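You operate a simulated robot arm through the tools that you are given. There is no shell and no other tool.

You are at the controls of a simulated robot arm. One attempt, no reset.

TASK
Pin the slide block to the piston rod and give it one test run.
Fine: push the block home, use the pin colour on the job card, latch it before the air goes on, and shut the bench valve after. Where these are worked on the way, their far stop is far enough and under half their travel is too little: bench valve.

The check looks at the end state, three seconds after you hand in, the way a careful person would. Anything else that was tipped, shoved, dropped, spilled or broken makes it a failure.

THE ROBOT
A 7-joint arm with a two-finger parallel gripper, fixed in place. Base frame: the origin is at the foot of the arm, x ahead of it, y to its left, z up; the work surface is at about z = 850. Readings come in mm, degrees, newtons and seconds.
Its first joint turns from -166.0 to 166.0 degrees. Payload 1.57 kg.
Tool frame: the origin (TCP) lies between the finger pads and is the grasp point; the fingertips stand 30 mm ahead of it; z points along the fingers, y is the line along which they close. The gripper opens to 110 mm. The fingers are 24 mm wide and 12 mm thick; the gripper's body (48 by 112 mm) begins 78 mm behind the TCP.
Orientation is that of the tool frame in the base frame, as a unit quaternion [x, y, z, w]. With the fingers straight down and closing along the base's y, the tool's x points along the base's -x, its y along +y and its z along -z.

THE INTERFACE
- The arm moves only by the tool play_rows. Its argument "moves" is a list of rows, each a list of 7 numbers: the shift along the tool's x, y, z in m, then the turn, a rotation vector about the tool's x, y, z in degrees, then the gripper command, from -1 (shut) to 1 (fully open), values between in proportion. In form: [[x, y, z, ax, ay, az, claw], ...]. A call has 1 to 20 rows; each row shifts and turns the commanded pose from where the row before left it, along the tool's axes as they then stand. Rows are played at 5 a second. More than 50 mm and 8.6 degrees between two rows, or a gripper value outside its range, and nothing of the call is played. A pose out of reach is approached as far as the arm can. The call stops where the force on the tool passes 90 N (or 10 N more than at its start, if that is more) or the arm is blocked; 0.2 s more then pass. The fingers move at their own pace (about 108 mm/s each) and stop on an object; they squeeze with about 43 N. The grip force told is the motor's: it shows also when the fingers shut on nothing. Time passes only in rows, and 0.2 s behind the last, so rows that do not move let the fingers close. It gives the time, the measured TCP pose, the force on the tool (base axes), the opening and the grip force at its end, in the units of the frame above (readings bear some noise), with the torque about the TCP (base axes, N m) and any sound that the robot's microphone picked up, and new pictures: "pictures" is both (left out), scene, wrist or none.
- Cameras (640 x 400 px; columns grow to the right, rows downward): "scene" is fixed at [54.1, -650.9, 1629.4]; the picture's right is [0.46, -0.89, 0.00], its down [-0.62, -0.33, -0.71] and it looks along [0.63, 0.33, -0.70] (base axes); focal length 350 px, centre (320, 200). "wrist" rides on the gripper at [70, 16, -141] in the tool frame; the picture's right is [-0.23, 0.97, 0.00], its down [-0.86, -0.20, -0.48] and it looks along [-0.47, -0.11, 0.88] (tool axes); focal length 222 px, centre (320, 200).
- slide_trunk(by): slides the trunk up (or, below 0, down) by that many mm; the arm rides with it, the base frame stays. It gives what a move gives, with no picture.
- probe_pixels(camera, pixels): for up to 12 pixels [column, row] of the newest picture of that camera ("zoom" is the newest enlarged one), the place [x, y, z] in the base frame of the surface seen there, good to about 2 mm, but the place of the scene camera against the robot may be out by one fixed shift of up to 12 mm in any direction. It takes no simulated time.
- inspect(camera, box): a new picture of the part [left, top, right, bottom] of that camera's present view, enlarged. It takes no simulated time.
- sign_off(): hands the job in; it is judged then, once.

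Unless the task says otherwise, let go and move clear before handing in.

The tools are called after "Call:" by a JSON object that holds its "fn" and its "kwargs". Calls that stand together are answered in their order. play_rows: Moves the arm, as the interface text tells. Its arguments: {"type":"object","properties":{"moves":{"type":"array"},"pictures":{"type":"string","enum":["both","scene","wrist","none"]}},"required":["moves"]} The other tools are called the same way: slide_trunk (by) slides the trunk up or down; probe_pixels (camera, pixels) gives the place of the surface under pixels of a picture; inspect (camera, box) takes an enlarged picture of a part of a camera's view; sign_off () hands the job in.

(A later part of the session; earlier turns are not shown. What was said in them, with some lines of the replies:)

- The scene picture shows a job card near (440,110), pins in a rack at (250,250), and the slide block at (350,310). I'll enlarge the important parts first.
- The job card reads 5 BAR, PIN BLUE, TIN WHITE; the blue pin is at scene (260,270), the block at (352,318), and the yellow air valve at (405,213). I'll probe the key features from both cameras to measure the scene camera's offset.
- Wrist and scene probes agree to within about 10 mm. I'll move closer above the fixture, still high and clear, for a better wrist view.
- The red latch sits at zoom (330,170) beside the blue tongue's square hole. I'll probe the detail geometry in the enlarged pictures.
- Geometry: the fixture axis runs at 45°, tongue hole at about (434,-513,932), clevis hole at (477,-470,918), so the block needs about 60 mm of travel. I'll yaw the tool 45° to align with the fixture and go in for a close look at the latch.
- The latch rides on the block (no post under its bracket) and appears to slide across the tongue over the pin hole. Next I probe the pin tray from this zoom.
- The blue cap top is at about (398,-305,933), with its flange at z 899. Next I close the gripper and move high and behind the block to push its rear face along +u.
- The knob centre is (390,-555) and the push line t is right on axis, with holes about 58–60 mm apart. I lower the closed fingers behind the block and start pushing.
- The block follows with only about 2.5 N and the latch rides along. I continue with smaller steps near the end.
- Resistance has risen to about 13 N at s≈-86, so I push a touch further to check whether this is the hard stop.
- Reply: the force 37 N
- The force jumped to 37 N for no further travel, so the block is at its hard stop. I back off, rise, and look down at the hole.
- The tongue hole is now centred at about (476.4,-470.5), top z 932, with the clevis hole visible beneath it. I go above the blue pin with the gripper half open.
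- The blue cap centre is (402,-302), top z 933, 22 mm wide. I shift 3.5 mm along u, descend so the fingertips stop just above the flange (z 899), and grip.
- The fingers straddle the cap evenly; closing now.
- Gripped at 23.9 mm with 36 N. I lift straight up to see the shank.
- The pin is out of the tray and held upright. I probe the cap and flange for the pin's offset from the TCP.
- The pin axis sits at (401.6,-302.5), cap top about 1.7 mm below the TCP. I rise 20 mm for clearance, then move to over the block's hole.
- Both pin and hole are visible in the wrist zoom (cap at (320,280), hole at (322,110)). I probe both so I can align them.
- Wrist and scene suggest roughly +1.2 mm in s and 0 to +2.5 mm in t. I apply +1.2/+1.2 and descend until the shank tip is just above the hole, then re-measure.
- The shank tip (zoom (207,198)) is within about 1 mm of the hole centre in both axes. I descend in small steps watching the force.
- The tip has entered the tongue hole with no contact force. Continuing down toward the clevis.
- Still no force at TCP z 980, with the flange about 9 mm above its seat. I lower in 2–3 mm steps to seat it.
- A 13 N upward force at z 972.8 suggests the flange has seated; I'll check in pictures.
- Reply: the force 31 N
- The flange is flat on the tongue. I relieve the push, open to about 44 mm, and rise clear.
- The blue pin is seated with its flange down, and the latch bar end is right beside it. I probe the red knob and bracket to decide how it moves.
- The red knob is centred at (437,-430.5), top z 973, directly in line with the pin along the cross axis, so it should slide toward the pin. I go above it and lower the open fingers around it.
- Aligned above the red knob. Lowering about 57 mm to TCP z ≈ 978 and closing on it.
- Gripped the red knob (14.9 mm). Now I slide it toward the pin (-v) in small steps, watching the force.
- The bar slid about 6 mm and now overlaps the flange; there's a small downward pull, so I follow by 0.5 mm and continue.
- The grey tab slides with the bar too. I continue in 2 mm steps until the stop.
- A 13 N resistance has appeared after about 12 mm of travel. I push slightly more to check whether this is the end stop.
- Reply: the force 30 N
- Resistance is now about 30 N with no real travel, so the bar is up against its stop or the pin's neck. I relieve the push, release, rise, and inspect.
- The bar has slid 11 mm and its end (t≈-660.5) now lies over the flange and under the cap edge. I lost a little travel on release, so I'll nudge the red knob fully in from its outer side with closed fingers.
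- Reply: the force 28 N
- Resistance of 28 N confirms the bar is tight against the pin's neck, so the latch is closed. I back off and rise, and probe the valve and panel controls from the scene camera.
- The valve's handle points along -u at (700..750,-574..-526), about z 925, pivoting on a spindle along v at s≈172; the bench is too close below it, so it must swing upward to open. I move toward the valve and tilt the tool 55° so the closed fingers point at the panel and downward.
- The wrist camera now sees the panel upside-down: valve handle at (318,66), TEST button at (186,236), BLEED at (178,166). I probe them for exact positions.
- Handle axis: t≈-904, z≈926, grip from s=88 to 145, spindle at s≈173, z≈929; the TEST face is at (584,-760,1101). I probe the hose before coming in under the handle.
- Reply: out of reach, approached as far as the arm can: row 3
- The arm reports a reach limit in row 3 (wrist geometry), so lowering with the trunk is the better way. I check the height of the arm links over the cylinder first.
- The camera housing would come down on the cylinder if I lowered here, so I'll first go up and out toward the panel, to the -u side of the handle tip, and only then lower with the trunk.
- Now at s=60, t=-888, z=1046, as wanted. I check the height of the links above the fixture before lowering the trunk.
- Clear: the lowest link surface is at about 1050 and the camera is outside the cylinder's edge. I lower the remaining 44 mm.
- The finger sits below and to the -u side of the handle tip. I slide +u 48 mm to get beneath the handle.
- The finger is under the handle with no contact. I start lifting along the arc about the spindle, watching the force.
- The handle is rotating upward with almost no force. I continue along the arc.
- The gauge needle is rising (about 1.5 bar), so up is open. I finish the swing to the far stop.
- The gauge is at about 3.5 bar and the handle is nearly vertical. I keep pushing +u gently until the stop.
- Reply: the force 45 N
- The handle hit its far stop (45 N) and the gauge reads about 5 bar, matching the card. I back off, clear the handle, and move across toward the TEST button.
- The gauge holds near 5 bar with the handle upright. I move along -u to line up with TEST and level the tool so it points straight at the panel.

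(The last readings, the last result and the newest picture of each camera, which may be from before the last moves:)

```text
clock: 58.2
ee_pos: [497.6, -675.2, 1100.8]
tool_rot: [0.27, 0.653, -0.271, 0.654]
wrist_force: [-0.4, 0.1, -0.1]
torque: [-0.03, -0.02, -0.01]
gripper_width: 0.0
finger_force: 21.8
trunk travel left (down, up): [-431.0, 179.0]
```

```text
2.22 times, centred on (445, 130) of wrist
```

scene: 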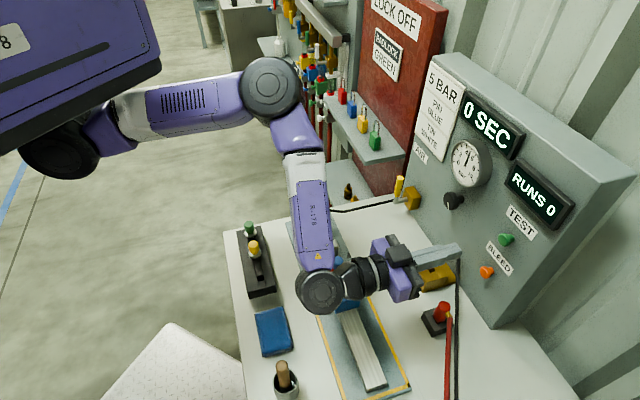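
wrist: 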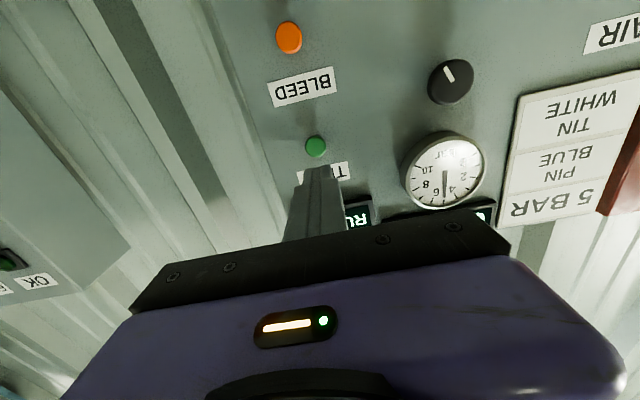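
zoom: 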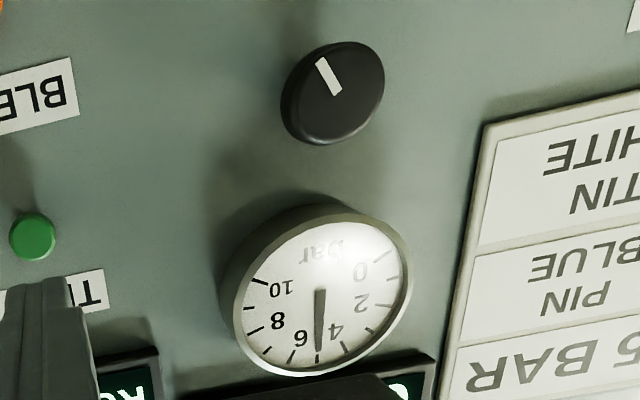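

The gauge reads exactly 5 bar. The button centre is (581,-762,1098), so I shift 2.4 mm and approach to 10 mm from its face.

Call:
{"fn": "play_rows", "kwargs": {"moves": [[0.0025, -0.0024, 0.04, 0, 0, 0, -1], [0, 0, 0.035, 0, 0, 0, -1], [0, 0, 0.005, 0, 0, 0, -1], [0, 0, 0, 0, 0, 0, -1]]}}

Call:
{"fn": "inspect", "kwargs": {"camera": "scene", "box": [440, 180, 560, 290]}}

Call:
{"fn": "inspect", "kwargs": {"camera": "wrist", "box": [260, 110, 380, 210]}}

```text
clock: 59.2
ee_pos: [553.1, -733.6, 1096.8]
tool_rot: [0.27, 0.654, -0.27, 0.654]
wrist_force: [-0.4, 1.1, 0.4]
torque: [0.0, -0.02, -0.01]
gripper_width: 0.0
finger_force: 21.9
trunk travel left (down, up): [-431.0, 179.0]
```

scene: 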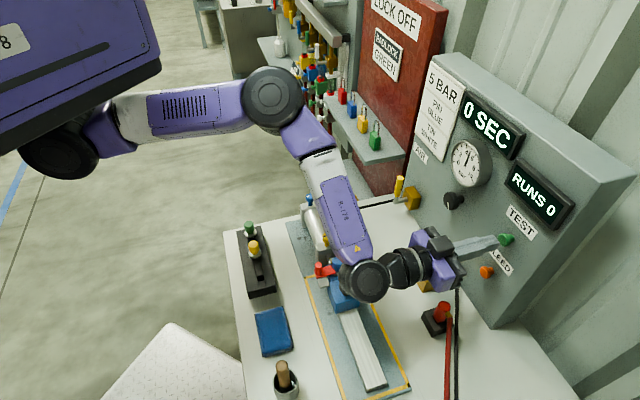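
wrist: 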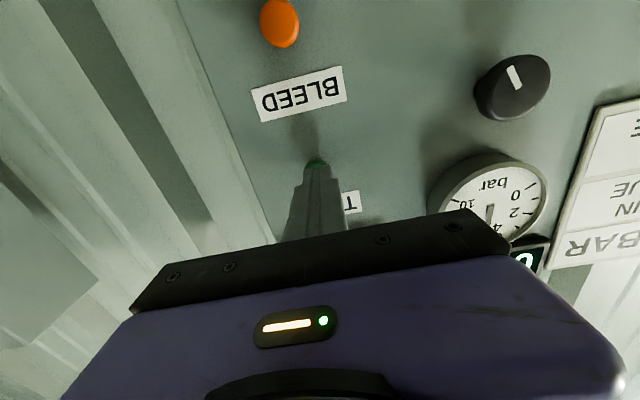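

```text
3.64 times, centred on (500, 235) of scene
```

zoom: 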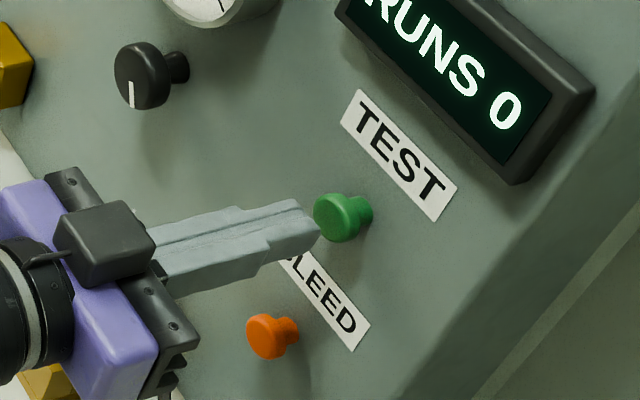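

```text
4.00 times, centred on (320, 160) of wrist
```

zoom: 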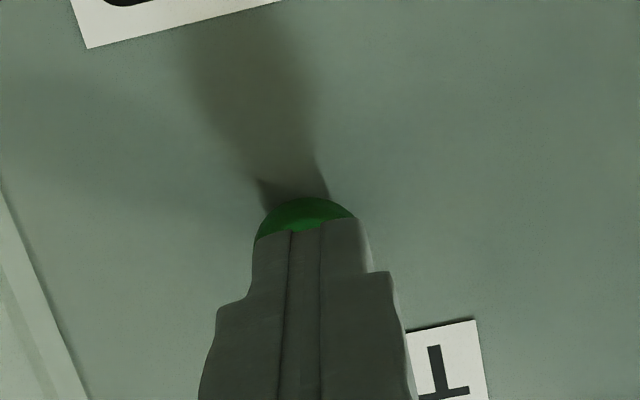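

Aligned with the button and 10 mm short of it. I press in small steps, watching the force and the run display.

Call:
{"fn": "play_rows", "kwargs": {"moves": [[0, 0, 0.005, 0, 0, 0, -1], [0, 0, 0.004, 0, 0, 0, -1], [0, 0, 0.003, 0, 0, 0, -1], [0, 0, 0, 0, 0, 0, -1]], "pictures": "scene"}}

Call:
{"fn": "inspect", "kwargs": {"camera": "scene", "box": [400, 70, 580, 290]}}

```text
clock: 60.2
ee_pos: [560.9, -740.5, 1097.7]
tool_rot: [0.271, 0.653, -0.27, 0.653]
wrist_force: [-0.6, 0.0, 0.7]
torque: [-0.04, -0.02, -0.03]
gripper_width: 0.1
finger_force: 21.3
trunk travel left (down, up): [-431.0, 179.0]
```

scene: 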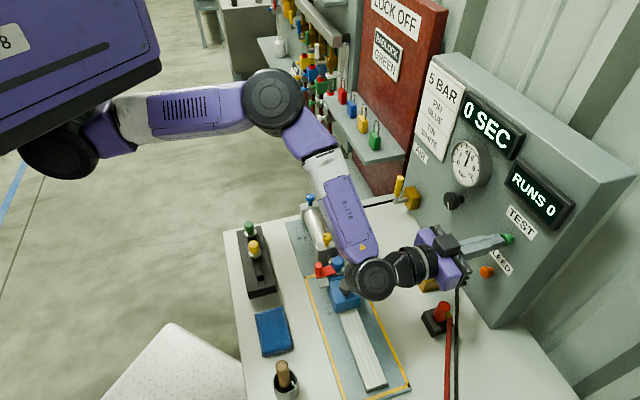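

```text
1.82 times, centred on (490, 180) of scene
```

zoom: 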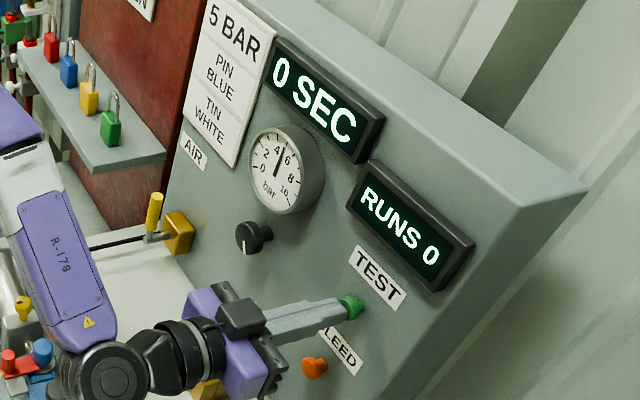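

Call:
{"fn": "play_rows", "kwargs": {"moves": [[0, 0, 0.002, 0, 0, 0, -1], [0, 0, 0.002, 0, 0, 0, -1], [0, 0, 0, 0, 0, 0, -1]], "pictures": "scene"}}

Call:
{"fn": "inspect", "kwargs": {"camera": "scene", "box": [400, 70, 580, 290]}}

```text
clock: 61.0
ee_pos: [563.8, -743.5, 1097.9]
tool_rot: [0.271, 0.653, -0.271, 0.653]
wrist_force: [-2.9, 1.4, 2.1]
torque: [-0.07, -0.02, -0.04]
gripper_width: 0.0
finger_force: 21.4
trunk travel left (down, up): [-431.0, 179.0]
heard: click
```

scene: 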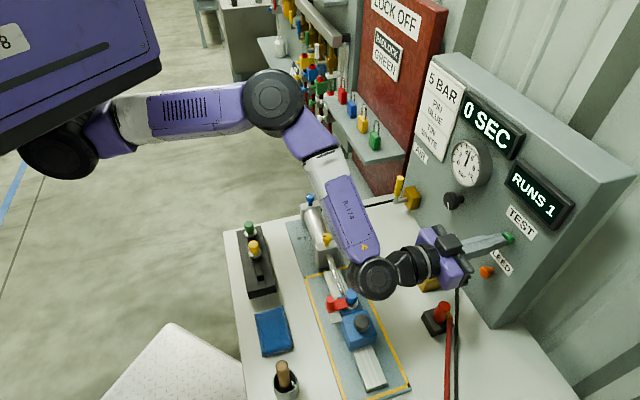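

```text
1.82 times, centred on (490, 180) of scene
```

zoom: 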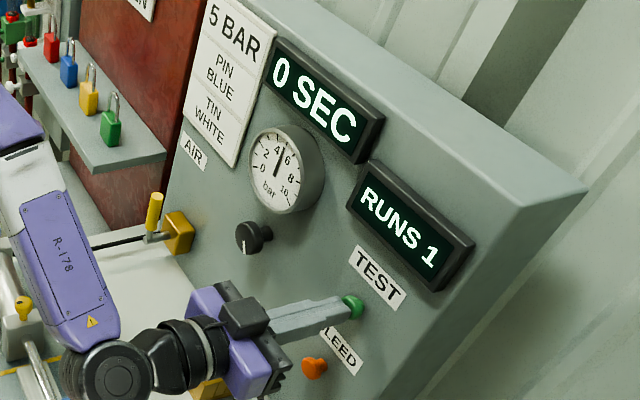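

A click was heard, RUNS shows 1, and the pinned block is stroking out. I pull straight back from the button.

Call:
{"fn": "play_rows", "kwargs": {"moves": [[0, 0, -0.02, 0, 0, 0, -1], [0, 0, -0.03, 0, 0, 0, -1], [0, 0, -0.03, 0, 0, 0, -1], [0, 0, 0, 0, 0, 0, -1], [0, 0, 0, 0, 0, 0, -1]], "pictures": "scene"}}

Call:
{"fn": "inspect", "kwargs": {"camera": "scene", "box": [290, 230, 410, 390]}}

Call:
{"fn": "inspect", "kwargs": {"camera": "scene", "box": [400, 70, 580, 290]}}

```text
clock: 62.2
ee_pos: [507.7, -685.1, 1098.4]
tool_rot: [0.271, 0.653, -0.27, 0.653]
wrist_force: [0.3, -0.2, -0.2]
torque: [-0.03, -0.01, -0.01]
gripper_width: 0.0
finger_force: 21.2
trunk travel left (down, up): [-431.0, 179.0]
```

scene: 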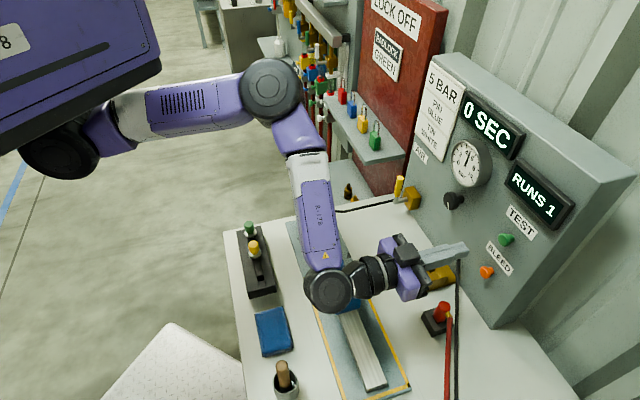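

```text
2.50 times, centred on (350, 310) of scene
```

zoom: 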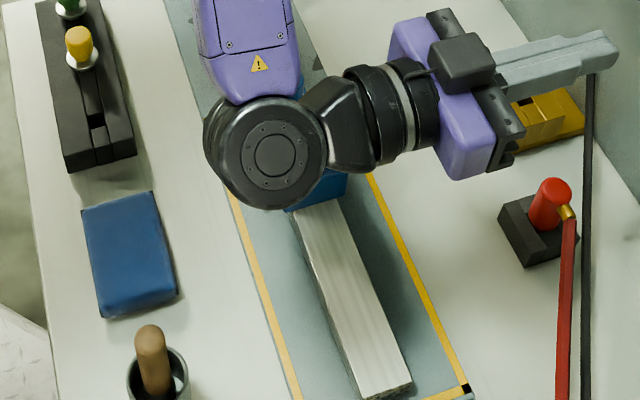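

```text
1.82 times, centred on (490, 180) of scene
```

zoom: 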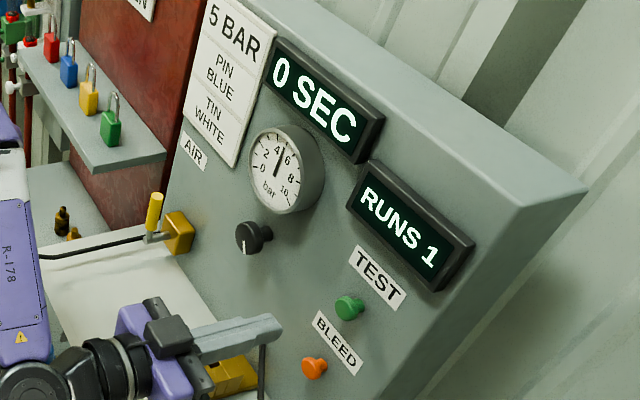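

RUNS stays at 1, the block is back home, and the gauge is steady at 5 bar. Before closing the valve from its +u side I check clearance to the padlock shelf.

Call:
{"fn": "probe_pixels", "kwargs": {"camera": "scene", "pixels": [[404, 153], [372, 162], [375, 140], [398, 182], [396, 196], [405, 170], [350, 190], [408, 190], [340, 100]]}}

Call:
{"fn": "inspect", "kwargs": {"camera": "scene", "box": [330, 90, 450, 230]}}

```text
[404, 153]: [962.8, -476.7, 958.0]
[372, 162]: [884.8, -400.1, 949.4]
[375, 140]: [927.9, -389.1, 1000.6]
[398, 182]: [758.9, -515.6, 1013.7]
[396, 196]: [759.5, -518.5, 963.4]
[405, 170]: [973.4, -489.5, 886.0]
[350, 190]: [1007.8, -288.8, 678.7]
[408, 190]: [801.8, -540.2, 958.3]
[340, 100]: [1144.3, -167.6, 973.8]
```

```text
2.86 times, centred on (390, 160) of scene
```

zoom: 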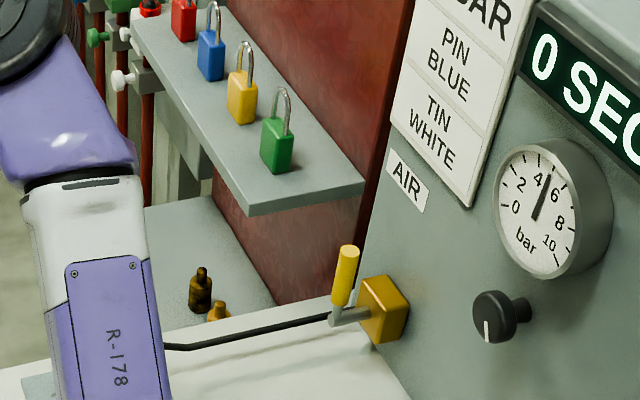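

The shelf edge is at s≈343, well clear. I travel along +u past the valve, then tilt back to 35° for the approach on the handle's far side.

Call:
{"fn": "play_rows", "kwargs": {"moves": [[0, 0.0425, 0, 0, 0, 0, -1], [0, 0.0425, 0, 0, 0, 0, -1], [0, 0.0425, 0, 0, 0, 0, -1], [0, 0.0425, 0, 0, 0, 0, -1], [0, 0.0425, 0, 0, 0, 0, -1], [0, 0.0425, 0, 0, 0, 0, -1], [0, 0.0425, 0, 0, 0, 0, -1], [0, 0.0425, 0, 0, 0, 0, -1], [0, 0, 0, 0, 7, 0, -1], [0, 0, 0, 0, 7, 0, -1], [0, 0, 0, 0, 7, 0, -1], [0, 0, 0, 0, 7, 0, -1], [0, 0, 0, 0, 7, 0, -1], [0, 0, 0, 0, 0, 0, -1]]}}

Call:
{"fn": "inspect", "kwargs": {"camera": "scene", "box": [290, 230, 410, 390]}}

```text
clock: 65.2
ee_pos: [612.6, -517.7, 1119.9]
tool_rot: [0.341, 0.827, -0.176, 0.411]
wrist_force: [-0.3, -0.1, 0.3]
torque: [0.02, -0.01, -0.01]
gripper_width: 0.0
finger_force: 21.1
out of reach, approached as far as the arm can: row 4, 5, 6, 7, 8
trunk travel left (down, up): [-431.0, 179.0]
```

scene: 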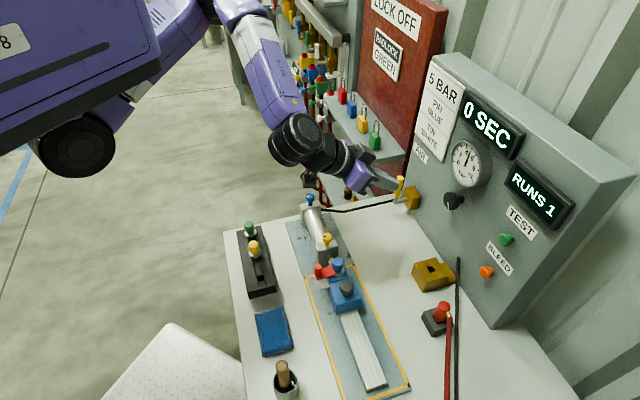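
wrist: 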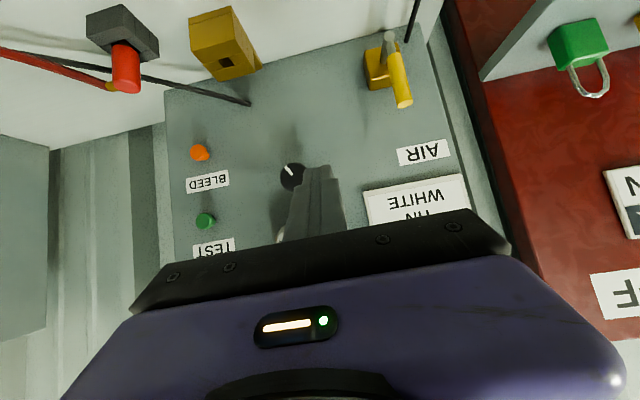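

```text
2.50 times, centred on (350, 310) of scene
```

zoom: 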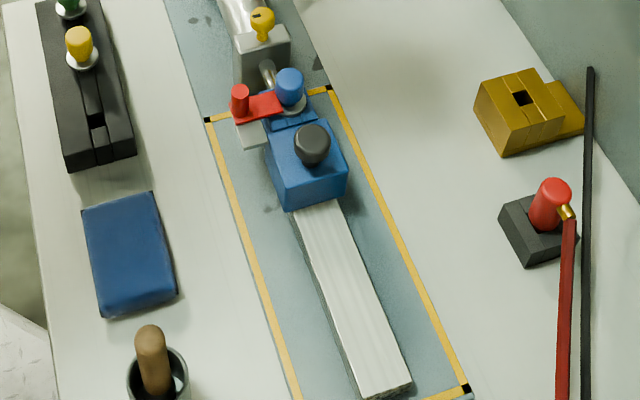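

The level pose ran out of reach part-way, so the arm stopped at s≈67. In the tilted pose it reached further earlier, so I check the settled pose and continue in small steps.

Call:
{"fn": "play_rows", "kwargs": {"moves": [[0, 0, 0, 0, 0, 0, -1], [0, 0.02, 0, 0, 0, 0, -1], [0, 0, 0, 0, 0, 0, -1]], "pictures": "none"}}

```text
clock: 66.0
ee_pos: [628.5, -505.9, 1128.8]
tool_rot: [0.339, 0.824, -0.177, 0.418]
wrist_force: [-0.5, 0.2, 0.5]
torque: [-0.03, -0.01, 0.04]
gripper_width: 0.0
finger_force: 21.2
trunk travel left (down, up): [-431.0, 179.0]
```

Call:
{"fn": "play_rows", "kwargs": {"moves": [[0.0164, 0, 0.0115, 0, 0, 0, -1], [0.0164, 0, 0.0115, 0, 0, 0, -1], [0, 0, 0, 0, 0, 0, -1]], "pictures": "none"}}

```text
clock: 66.8
ee_pos: [632.1, -505.4, 1098.3]
tool_rot: [0.339, 0.819, -0.177, 0.428]
wrist_force: [0.1, 0.3, 0.4]
torque: [-0.01, -0.04, 0.02]
gripper_width: 0.0
finger_force: 21.5
trunk travel left (down, up): [-431.0, 179.0]
```

Orientation is back on target at s=90, z=1098. I continue diagonally +u and down, still well in front of the handle.

Call:
{"fn": "play_rows", "kwargs": {"moves": [[0.0189, 0.042, 0.0132, 0, 0, 0, -1], [0.0189, 0.042, 0.0132, 0, 0, 0, -1], [0.0189, 0.042, 0.0132, 0, 0, 0, -1], [0, 0, 0, 0, 0, 0, -1]]}}

```text
clock: 67.8
ee_pos: [720.6, -416.1, 1027.0]
tool_rot: [0.34, 0.82, -0.177, 0.426]
wrist_force: [-0.2, -0.4, -0.2]
torque: [-0.01, 0.0, -0.02]
gripper_width: 0.0
finger_force: 21.2
trunk travel left (down, up): [-431.0, 179.0]
```

scene: 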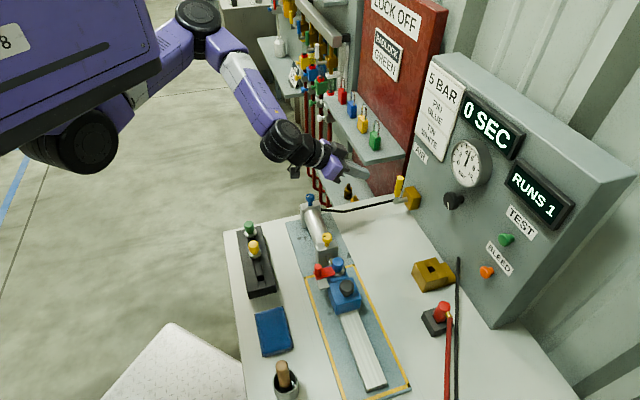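
wrist: 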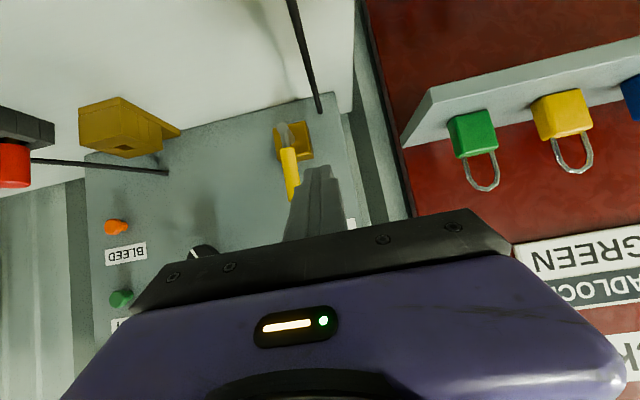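

I'm at s=215 with the handle at wrist (289,175) on the -u side. I move in toward the panel and down to the handle's height.

Call:
{"fn": "play_rows", "kwargs": {"moves": [[-0.0244, 0, 0.0348, 0, 0, 0, -1], [-0.0244, 0, 0.0348, 0, 0, 0, -1], [0.0164, 0, 0.0115, 0, 0, 0, -1], [0.0123, 0, 0.0086, 0, 0, 0, -1], [0, 0, 0, 0, 0, 0, -1]]}}

Call:
{"fn": "inspect", "kwargs": {"camera": "scene", "box": [340, 130, 500, 260]}}

```text
clock: 69.0
ee_pos: [781.6, -475.1, 992.3]
tool_rot: [0.339, 0.82, -0.176, 0.426]
wrist_force: [0.0, 0.1, 0.1]
torque: [-0.01, -0.01, -0.02]
gripper_width: 0.0
finger_force: 21.1
trunk travel left (down, up): [-431.0, 179.0]
```

scene: 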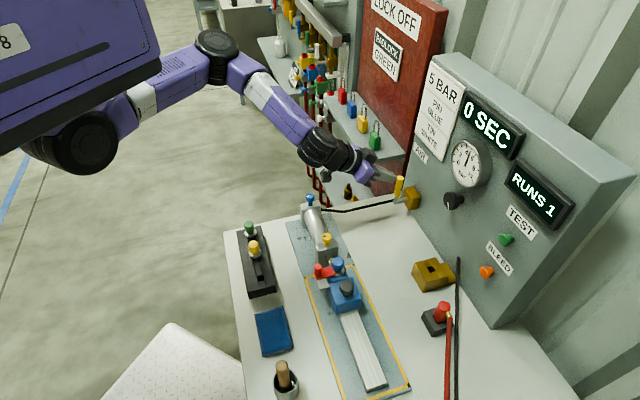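
wrist: 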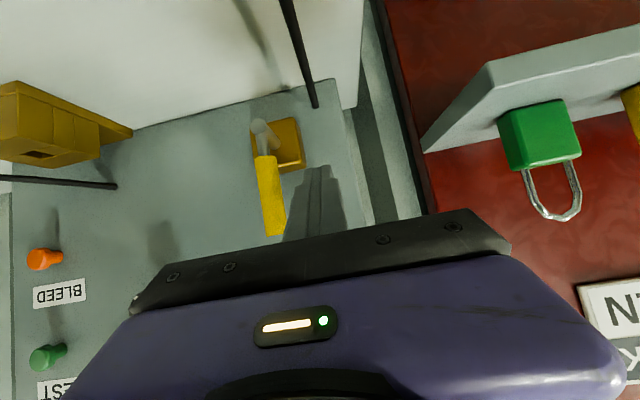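

```text
3.08 times, centred on (420, 195) of scene
```

zoom: 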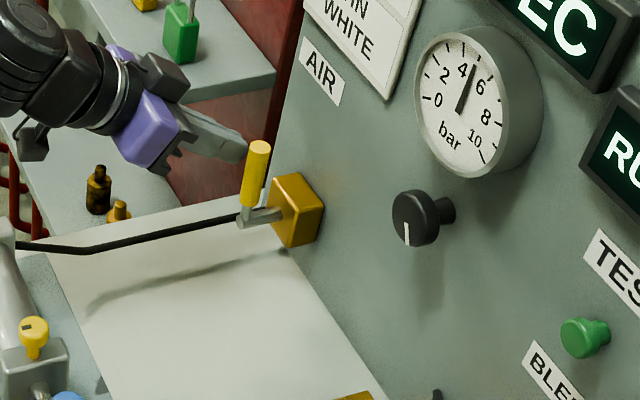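

The finger is on the +u side of the handle. I push it along -u in an arc, following it down to shut.

Call:
{"fn": "play_rows", "kwargs": {"moves": [[-0.0041, -0.0237, -0.0029, 0, 0, 0, -1], [-0.0034, -0.0131, -0.0024, 0, 0, 0, -1], [-0.0008, -0.0149, -0.0006, 0, 0, 0, -1], [0.0026, -0.0158, 0.0018, 0, 0, 0, -1], [0, 0, 0, 0, 0, 0, -1]]}}

Call:
{"fn": "inspect", "kwargs": {"camera": "scene", "box": [340, 130, 500, 260]}}

```text
clock: 70.2
ee_pos: [734.5, -524.3, 998.6]
tool_rot: [0.339, 0.82, -0.177, 0.426]
wrist_force: [0.4, -0.3, 0.2]
torque: [-0.03, 0.01, 0.02]
gripper_width: 0.0
finger_force: 21.9
trunk travel left (down, up): [-431.0, 179.0]
```

scene: 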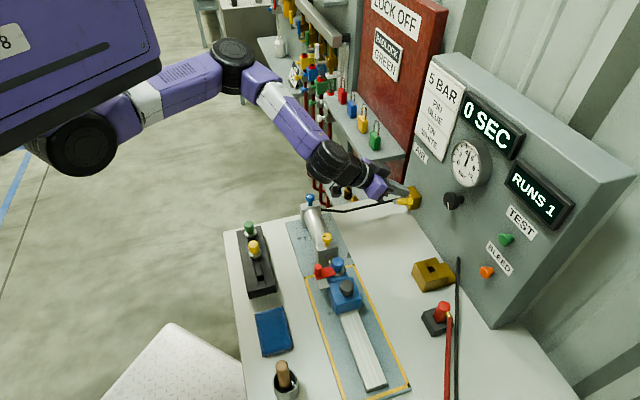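
wrist: 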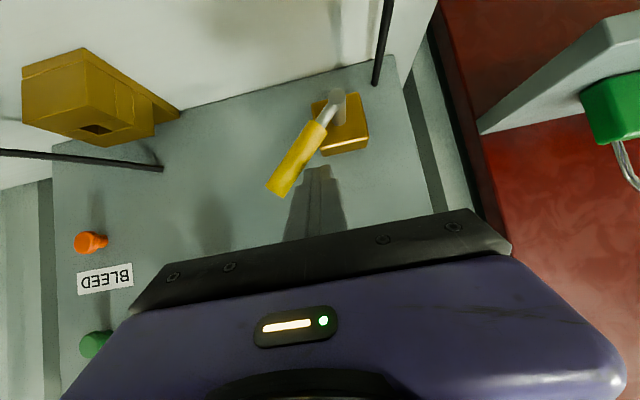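

```text
3.08 times, centred on (420, 195) of scene
```

zoom: 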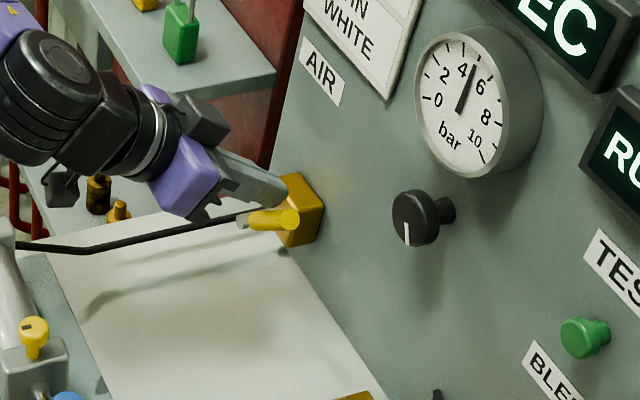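

The handle is halfway. Continuing the arc down to the closed stop.

Call:
{"fn": "play_rows", "kwargs": {"moves": [[0.0067, -0.0154, 0.0047, 0, 0, 0, -1], [0.0107, -0.013, 0.0075, 0, 0, 0, -1], [0.0141, -0.0088, 0.0099, 0, 0, 0, -1], [0, 0, 0, 0, 0, 0, -1]]}}

Call:
{"fn": "inspect", "kwargs": {"camera": "scene", "box": [340, 130, 500, 260]}}

```text
clock: 71.2
ee_pos: [707.7, -552.0, 962.0]
tool_rot: [0.339, 0.819, -0.177, 0.427]
wrist_force: [-0.4, 0.3, -0.8]
torque: [-0.01, 0.02, 0.04]
gripper_width: 0.1
finger_force: 21.3
trunk travel left (down, up): [-431.0, 179.0]
```

scene: 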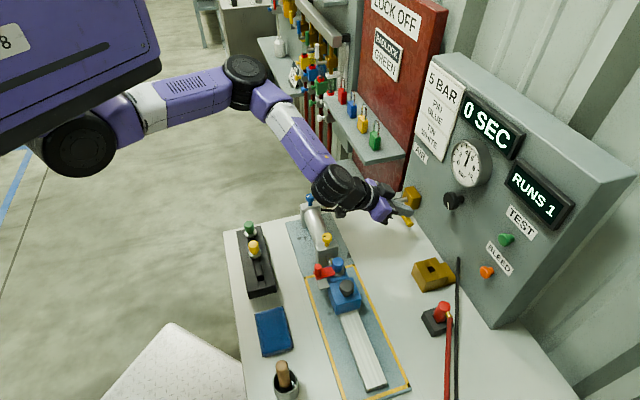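
wrist: 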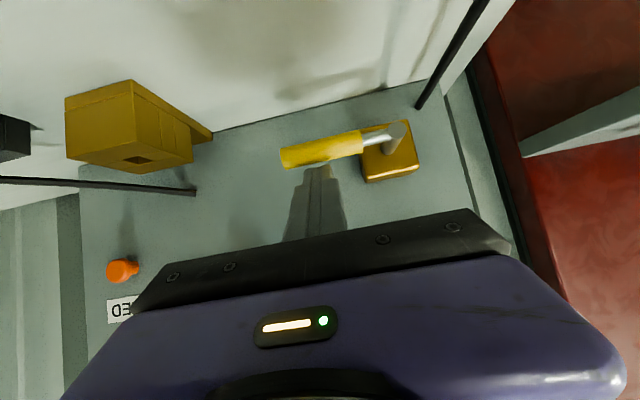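

```text
3.08 times, centred on (420, 195) of scene
```

zoom: 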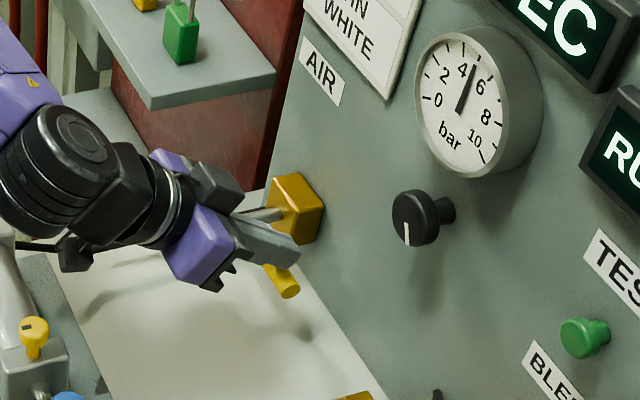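

The handle is almost horizontal with no stop force yet. I press down in small steps until it meets its stop.

Call:
{"fn": "play_rows", "kwargs": {"moves": [[0.0033, 0, 0.0023, 0, 0, 0, -1], [0.0033, 0, 0.0023, 0, 0, 0, -1], [0, 0, 0, 0, 0, 0, -1]], "pictures": "none"}}

Call:
{"fn": "play_rows", "kwargs": {"moves": [[0.002, 0, 0.0014, 0, 0, 0, -1], [0, 0, 0, 0, 0, 0, -1]], "pictures": "none"}}

```text
clock: 72.0
ee_pos: [709.0, -551.2, 958.1]
tool_rot: [0.338, 0.818, -0.178, 0.431]
wrist_force: [5.2, -9.6, 31.3]
torque: [-0.5, -0.62, 0.21]
gripper_width: 0.0
finger_force: 21.7
trunk travel left (down, up): [-431.0, 179.0]
```

```text
clock: 72.6
ee_pos: [709.2, -553.1, 957.6]
tool_rot: [0.338, 0.816, -0.18, 0.432]
wrist_force: [6.2, -5.5, 41.1]
torque: [-0.63, -0.76, 0.12]
gripper_width: 0.0
finger_force: 20.8
trunk travel left (down, up): [-431.0, 179.0]
```

The closed stop is reached (41 N, no further travel). I lift off, back away from the panel, and check the gauge and valve.

Call:
{"fn": "play_rows", "kwargs": {"moves": [[-0.0082, 0, -0.0057, 0, 0, 0, -1], [-0.0246, 0, -0.0172, 0, 0, 0, -1], [-0.0246, 0, -0.0172, 0, 0, 0, -1], [0.0172, 0, -0.0246, 0, 0, 0, -1], [0.0172, 0, -0.0246, 0, 0, 0, -1], [-0.0246, 0, -0.0172, 0, 0, 0, -1], [0, 0, 0, 0, 0, 0, -1]]}}

Call:
{"fn": "inspect", "kwargs": {"camera": "scene", "box": [380, 60, 600, 290]}}

Call:
{"fn": "inspect", "kwargs": {"camera": "scene", "box": [290, 230, 370, 310]}}

Call:
{"fn": "inspect", "kwargs": {"camera": "scene", "box": [380, 130, 500, 240]}}

```text
clock: 74.2
ee_pos: [665.2, -507.6, 1049.8]
tool_rot: [0.339, 0.82, -0.176, 0.426]
wrist_force: [0.1, -0.7, -0.4]
torque: [-0.06, -0.01, -0.02]
gripper_width: 0.2
finger_force: 20.9
trunk travel left (down, up): [-431.0, 179.0]
```

scene: 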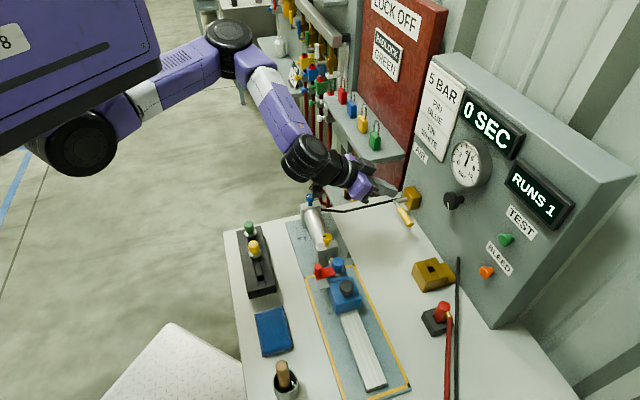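
wrist: 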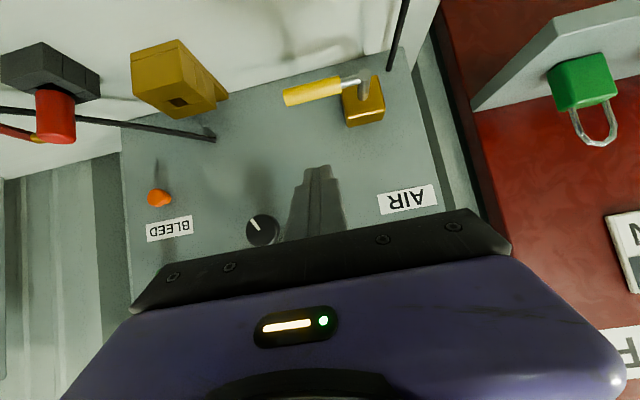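

```text
1.74 times, centred on (490, 175) of scene
```

zoom: 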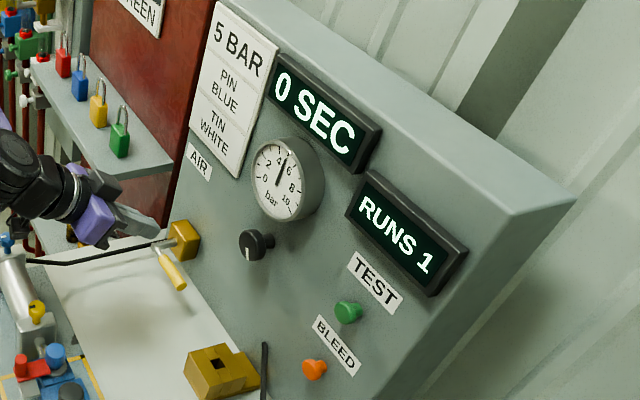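

```text
5.00 times, centred on (330, 270) of scene
```

zoom: 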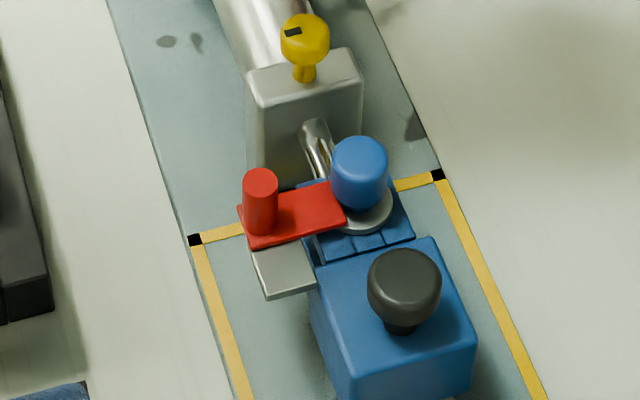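

```text
3.64 times, centred on (440, 185) of scene
```

zoom: 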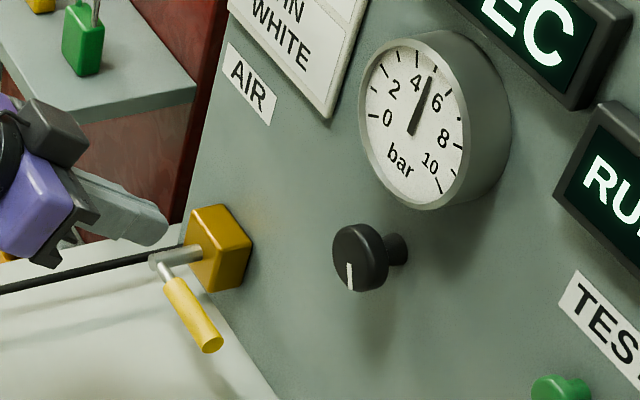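

The valve is shut, the gauge still holds trapped pressure and RUNS is 1. The block and latch look shifted a couple of mm after the run, so I raise the trunk, return the tool to vertical, and look closely at the fixture.

Call:
{"fn": "slide_trunk", "kwargs": {"by": 144}}

Call:
{"fn": "play_rows", "kwargs": {"moves": [[0, 0, 0, 0, 7.857, 0, -1], [0, 0, 0, 0, 7.857, 0, -1], [0, 0, 0, 0, 7.857, 0, -1], [0, 0, 0, 0, 7.857, 0, -1], [0, 0, 0, 0, 7.857, 0, -1], [0, 0, 0, 0, 7.857, 0, -1], [0, 0, 0, 0, 7.857, 0, -1], [0, 0, 0, 0, 0, 0, -1]]}}

```text
clock: 75.9
ee_pos: [665.5, -508.8, 1194.9]
tool_rot: [0.34, 0.819, -0.177, 0.426]
wrist_force: [0.3, -0.1, -0.2]
torque: [0.05, 0.01, -0.02]
gripper_width: 0.0
finger_force: 21.6
trunk travel left (down, up): [-575.0, 35.0]
```

```text
clock: 77.7
ee_pos: [664.9, -507.9, 1195.1]
tool_rot: [0.383, 0.924, 0.0, 0.0]
wrist_force: [0.0, 0.0, -0.4]
torque: [-0.01, -0.02, 0.05]
gripper_width: 0.0
finger_force: 21.2
trunk travel left (down, up): [-575.0, 35.0]
```

scene: 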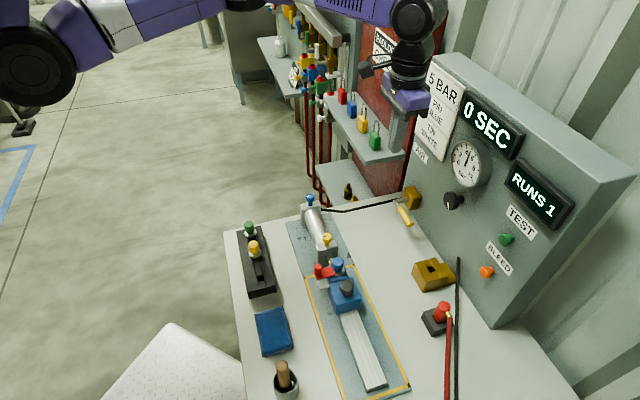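
wrist: 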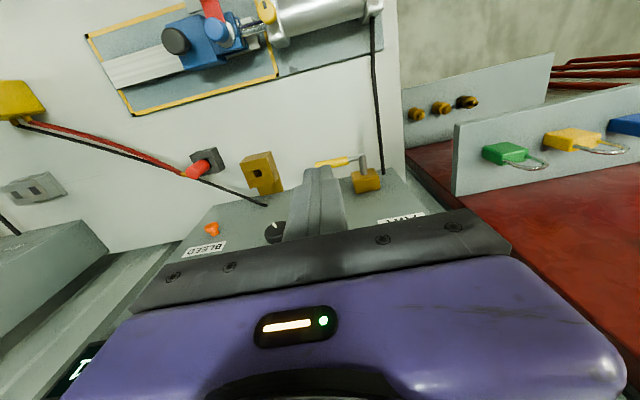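

Call:
{"fn": "play_rows", "kwargs": {"moves": [[0.0393, -0.0265, 0, 0, 0, 0, -1], [0.0393, -0.0265, 0, 0, 0, 0, -1], [0.0393, -0.0265, 0, 0, 0, 0, -1], [0.0393, -0.0265, 0, 0, 0, 0, -1], [0, 0, 0.04, 0, 0, 0, -1], [0, 0, 0.04, 0, 0, 0, -1], [0, 0, 0.035, 0, 0, 0, -1], [0, 0, 0, 0, 0, 0, -1]]}}

Call:
{"fn": "inspect", "kwargs": {"camera": "wrist", "box": [250, 80, 370, 180]}}

```text
clock: 79.5
ee_pos: [478.9, -475.3, 1079.5]
tool_rot: [0.383, 0.924, 0.0, 0.0]
wrist_force: [-0.1, -0.2, 1.0]
torque: [0.01, 0.01, -0.01]
gripper_width: 0.0
finger_force: 22.2
trunk travel left (down, up): [-575.0, 35.0]
```

scene: 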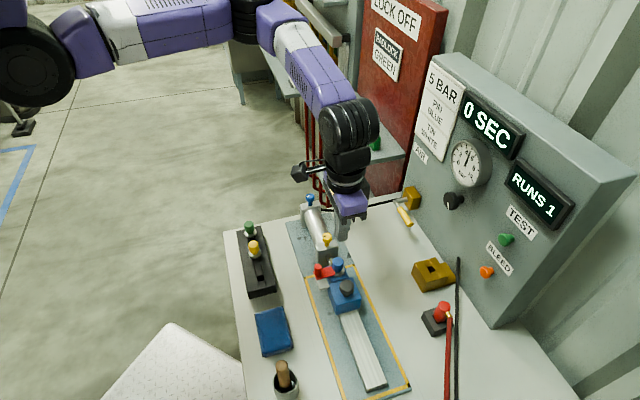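
wrist: 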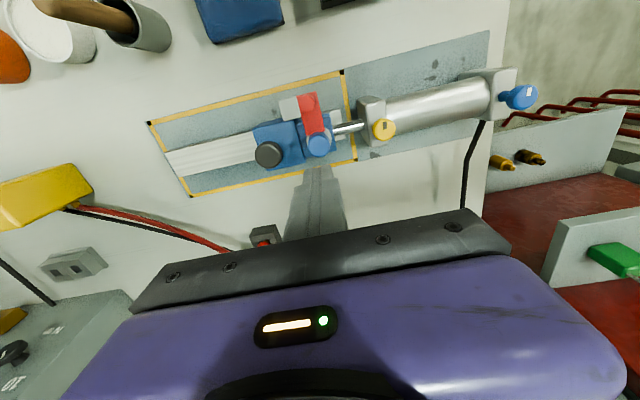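

```text
4.00 times, centred on (310, 130) of wrist
```

zoom: 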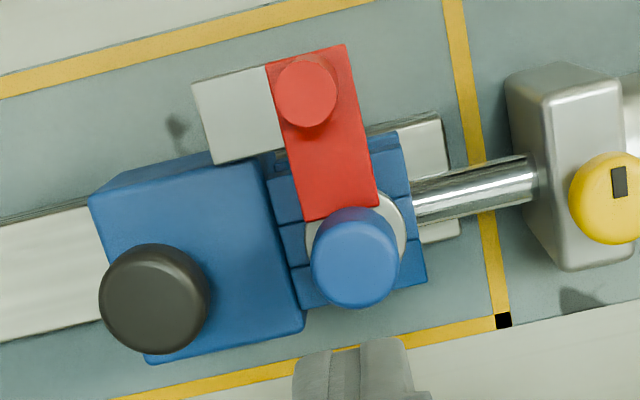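

Call:
{"fn": "probe_pixels", "kwargs": {"camera": "zoom", "pixels": [[305, 90], [305, 215], [378, 202], [355, 255], [315, 255], [396, 255], [355, 215], [355, 300], [315, 225], [403, 225], [155, 300], [298, 270]]}}

Call:
{"fn": "inspect", "kwargs": {"camera": "wrist", "box": [300, 115, 350, 160]}}

```text
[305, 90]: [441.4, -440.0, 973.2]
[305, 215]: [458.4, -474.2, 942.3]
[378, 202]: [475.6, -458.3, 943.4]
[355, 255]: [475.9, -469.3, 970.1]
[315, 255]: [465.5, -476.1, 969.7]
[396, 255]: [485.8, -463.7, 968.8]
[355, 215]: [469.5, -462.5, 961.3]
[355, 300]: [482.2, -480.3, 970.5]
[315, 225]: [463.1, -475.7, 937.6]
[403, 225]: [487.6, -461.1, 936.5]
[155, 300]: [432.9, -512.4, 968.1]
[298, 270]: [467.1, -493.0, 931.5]
```

```text
8.89 times, centred on (325, 138) of wrist
```

zoom: 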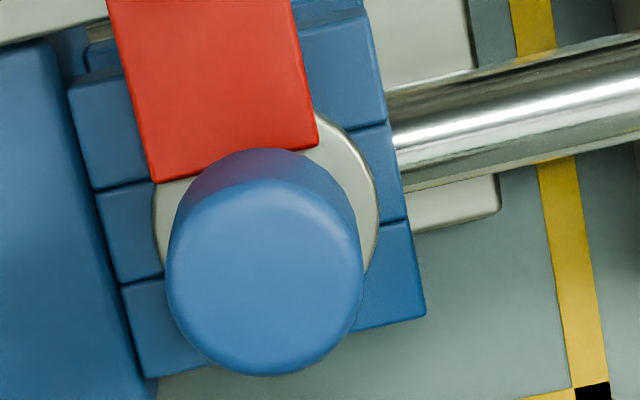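

The latch is still over the flange under the cap (bar end t≈-660), the pin is seated, and the block is on the rod near home. I compare the valve handle with its starting picture and move the arm up and clear.

Call:
{"fn": "play_rows", "kwargs": {"moves": [[0, 0, -0.045, 0, 0, 0, -1], [0, 0, -0.045, 0, 0, 0, -1], [0.04, 0, -0.02, 0, 0, 0, -1], [0.04, 0, -0.02, 0, 0, 0, -1], [0.04, 0, -0.02, 0, 0, 0, -1], [0.03, 0, 0, 0, 0, 0, 0], [0, 0, 0, 0, 0, 0, 0], [0, 0, 0, 0, 0, 0, 0]]}}

Call:
{"fn": "inspect", "kwargs": {"camera": "scene", "box": [380, 170, 440, 240]}}

Call:
{"fn": "inspect", "kwargs": {"camera": "scene", "box": [220, 190, 420, 400]}}

Call:
{"fn": "inspect", "kwargs": {"camera": "scene", "box": [400, 70, 600, 290]}}

```text
clock: 81.3
ee_pos: [374.6, -364.6, 1231.2]
tool_rot: [0.382, 0.924, 0.0, 0.0]
wrist_force: [0.4, 0.6, 0.2]
torque: [-0.02, 0.01, 0.01]
gripper_width: 54.9
finger_force: 0.1
trunk travel left (down, up): [-575.0, 35.0]
```

scene: 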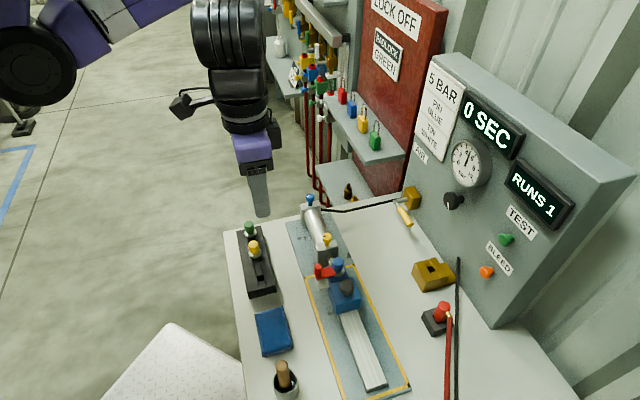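
wrist: 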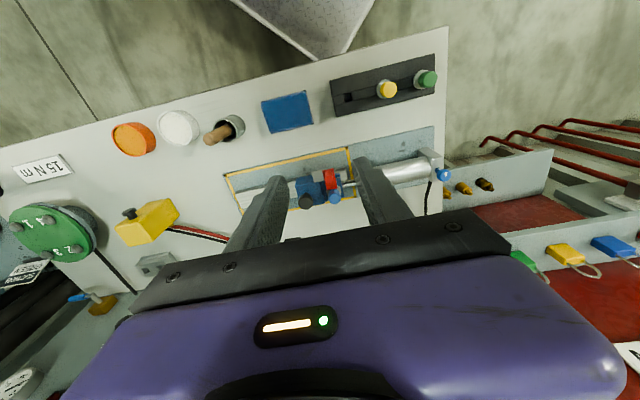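

```text
5.71 times, centred on (410, 205) of scene
```

zoom: 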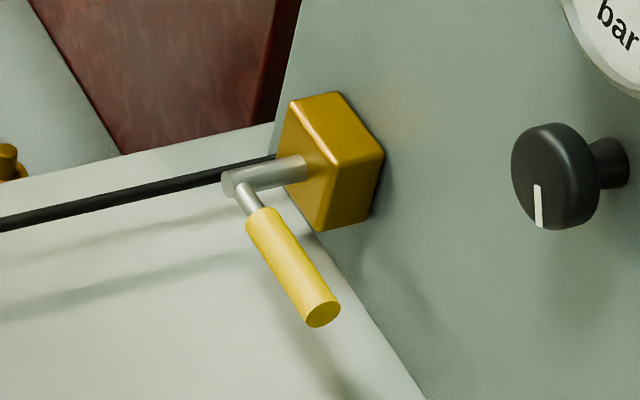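

```text
1.90 times, centred on (320, 295) of scene
```

zoom: 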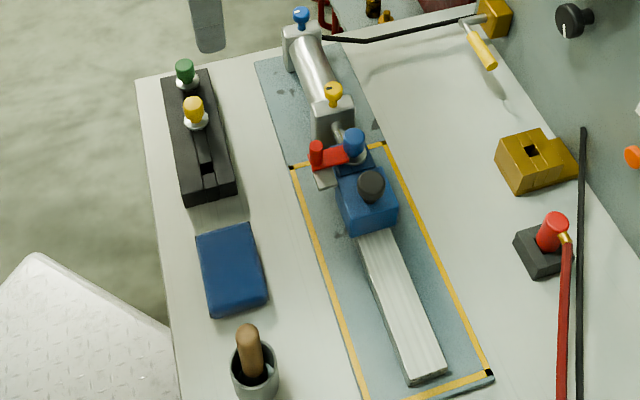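

```text
1.82 times, centred on (500, 180) of scene
```

zoom: 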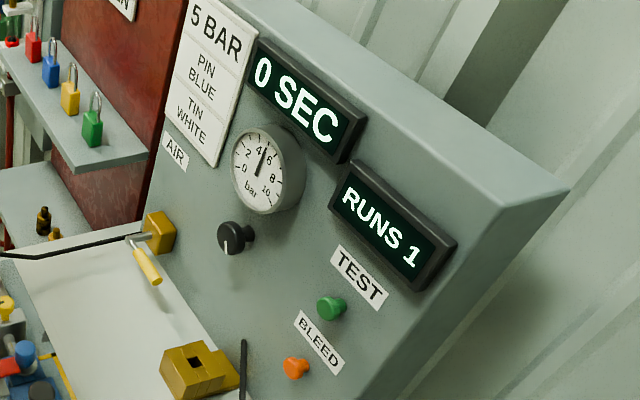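

The final pictures show the following:
- **Valve:** the handle at zoom (295,265) matches its shut starting position.
- **Test run:** the display reads RUNS 1.
- **Pin and latch:** the blue pin is seated, with the red latch over its flange.
- **Surroundings:** nothing else has moved, and the arm is clear.

I'm handing in.

Call:
{"fn": "sign_off", "kwargs": {}}

```text
The job is handed in.
```

The slide block is pinned to the piston rod with the blue pin and has had one test run. I've handed the job in, but no pass or fail result has come back.

- **Block:** I pushed it home to a hard stop before pinning. After the run it rests about 2.5 mm short of that stop, along with the rod and pin. I left it there.
- **Pin:** the job card says blue. Its flange is seated flat on the block.
- **Latch:** closed before the air went on, with the red bar over the pin's flange and under its cap. The pin's neck stopped it after about 11 mm, and it was still over the flange after the run.
- **Test run:** I opened the bench valve to its far stop, the gauge read 5 bar as on the card, and I pressed TEST once. The display reads RUNS 1.
- **Bench valve:** shut to its stop, with the handle back where it started.

**Trapped air:** the gauge still reads 5 bar with the valve shut. You didn't ask for a bleed, so I didn't press BLEED.

Nothing else on the bench looked moved in the final pictures, and the arm is clear.
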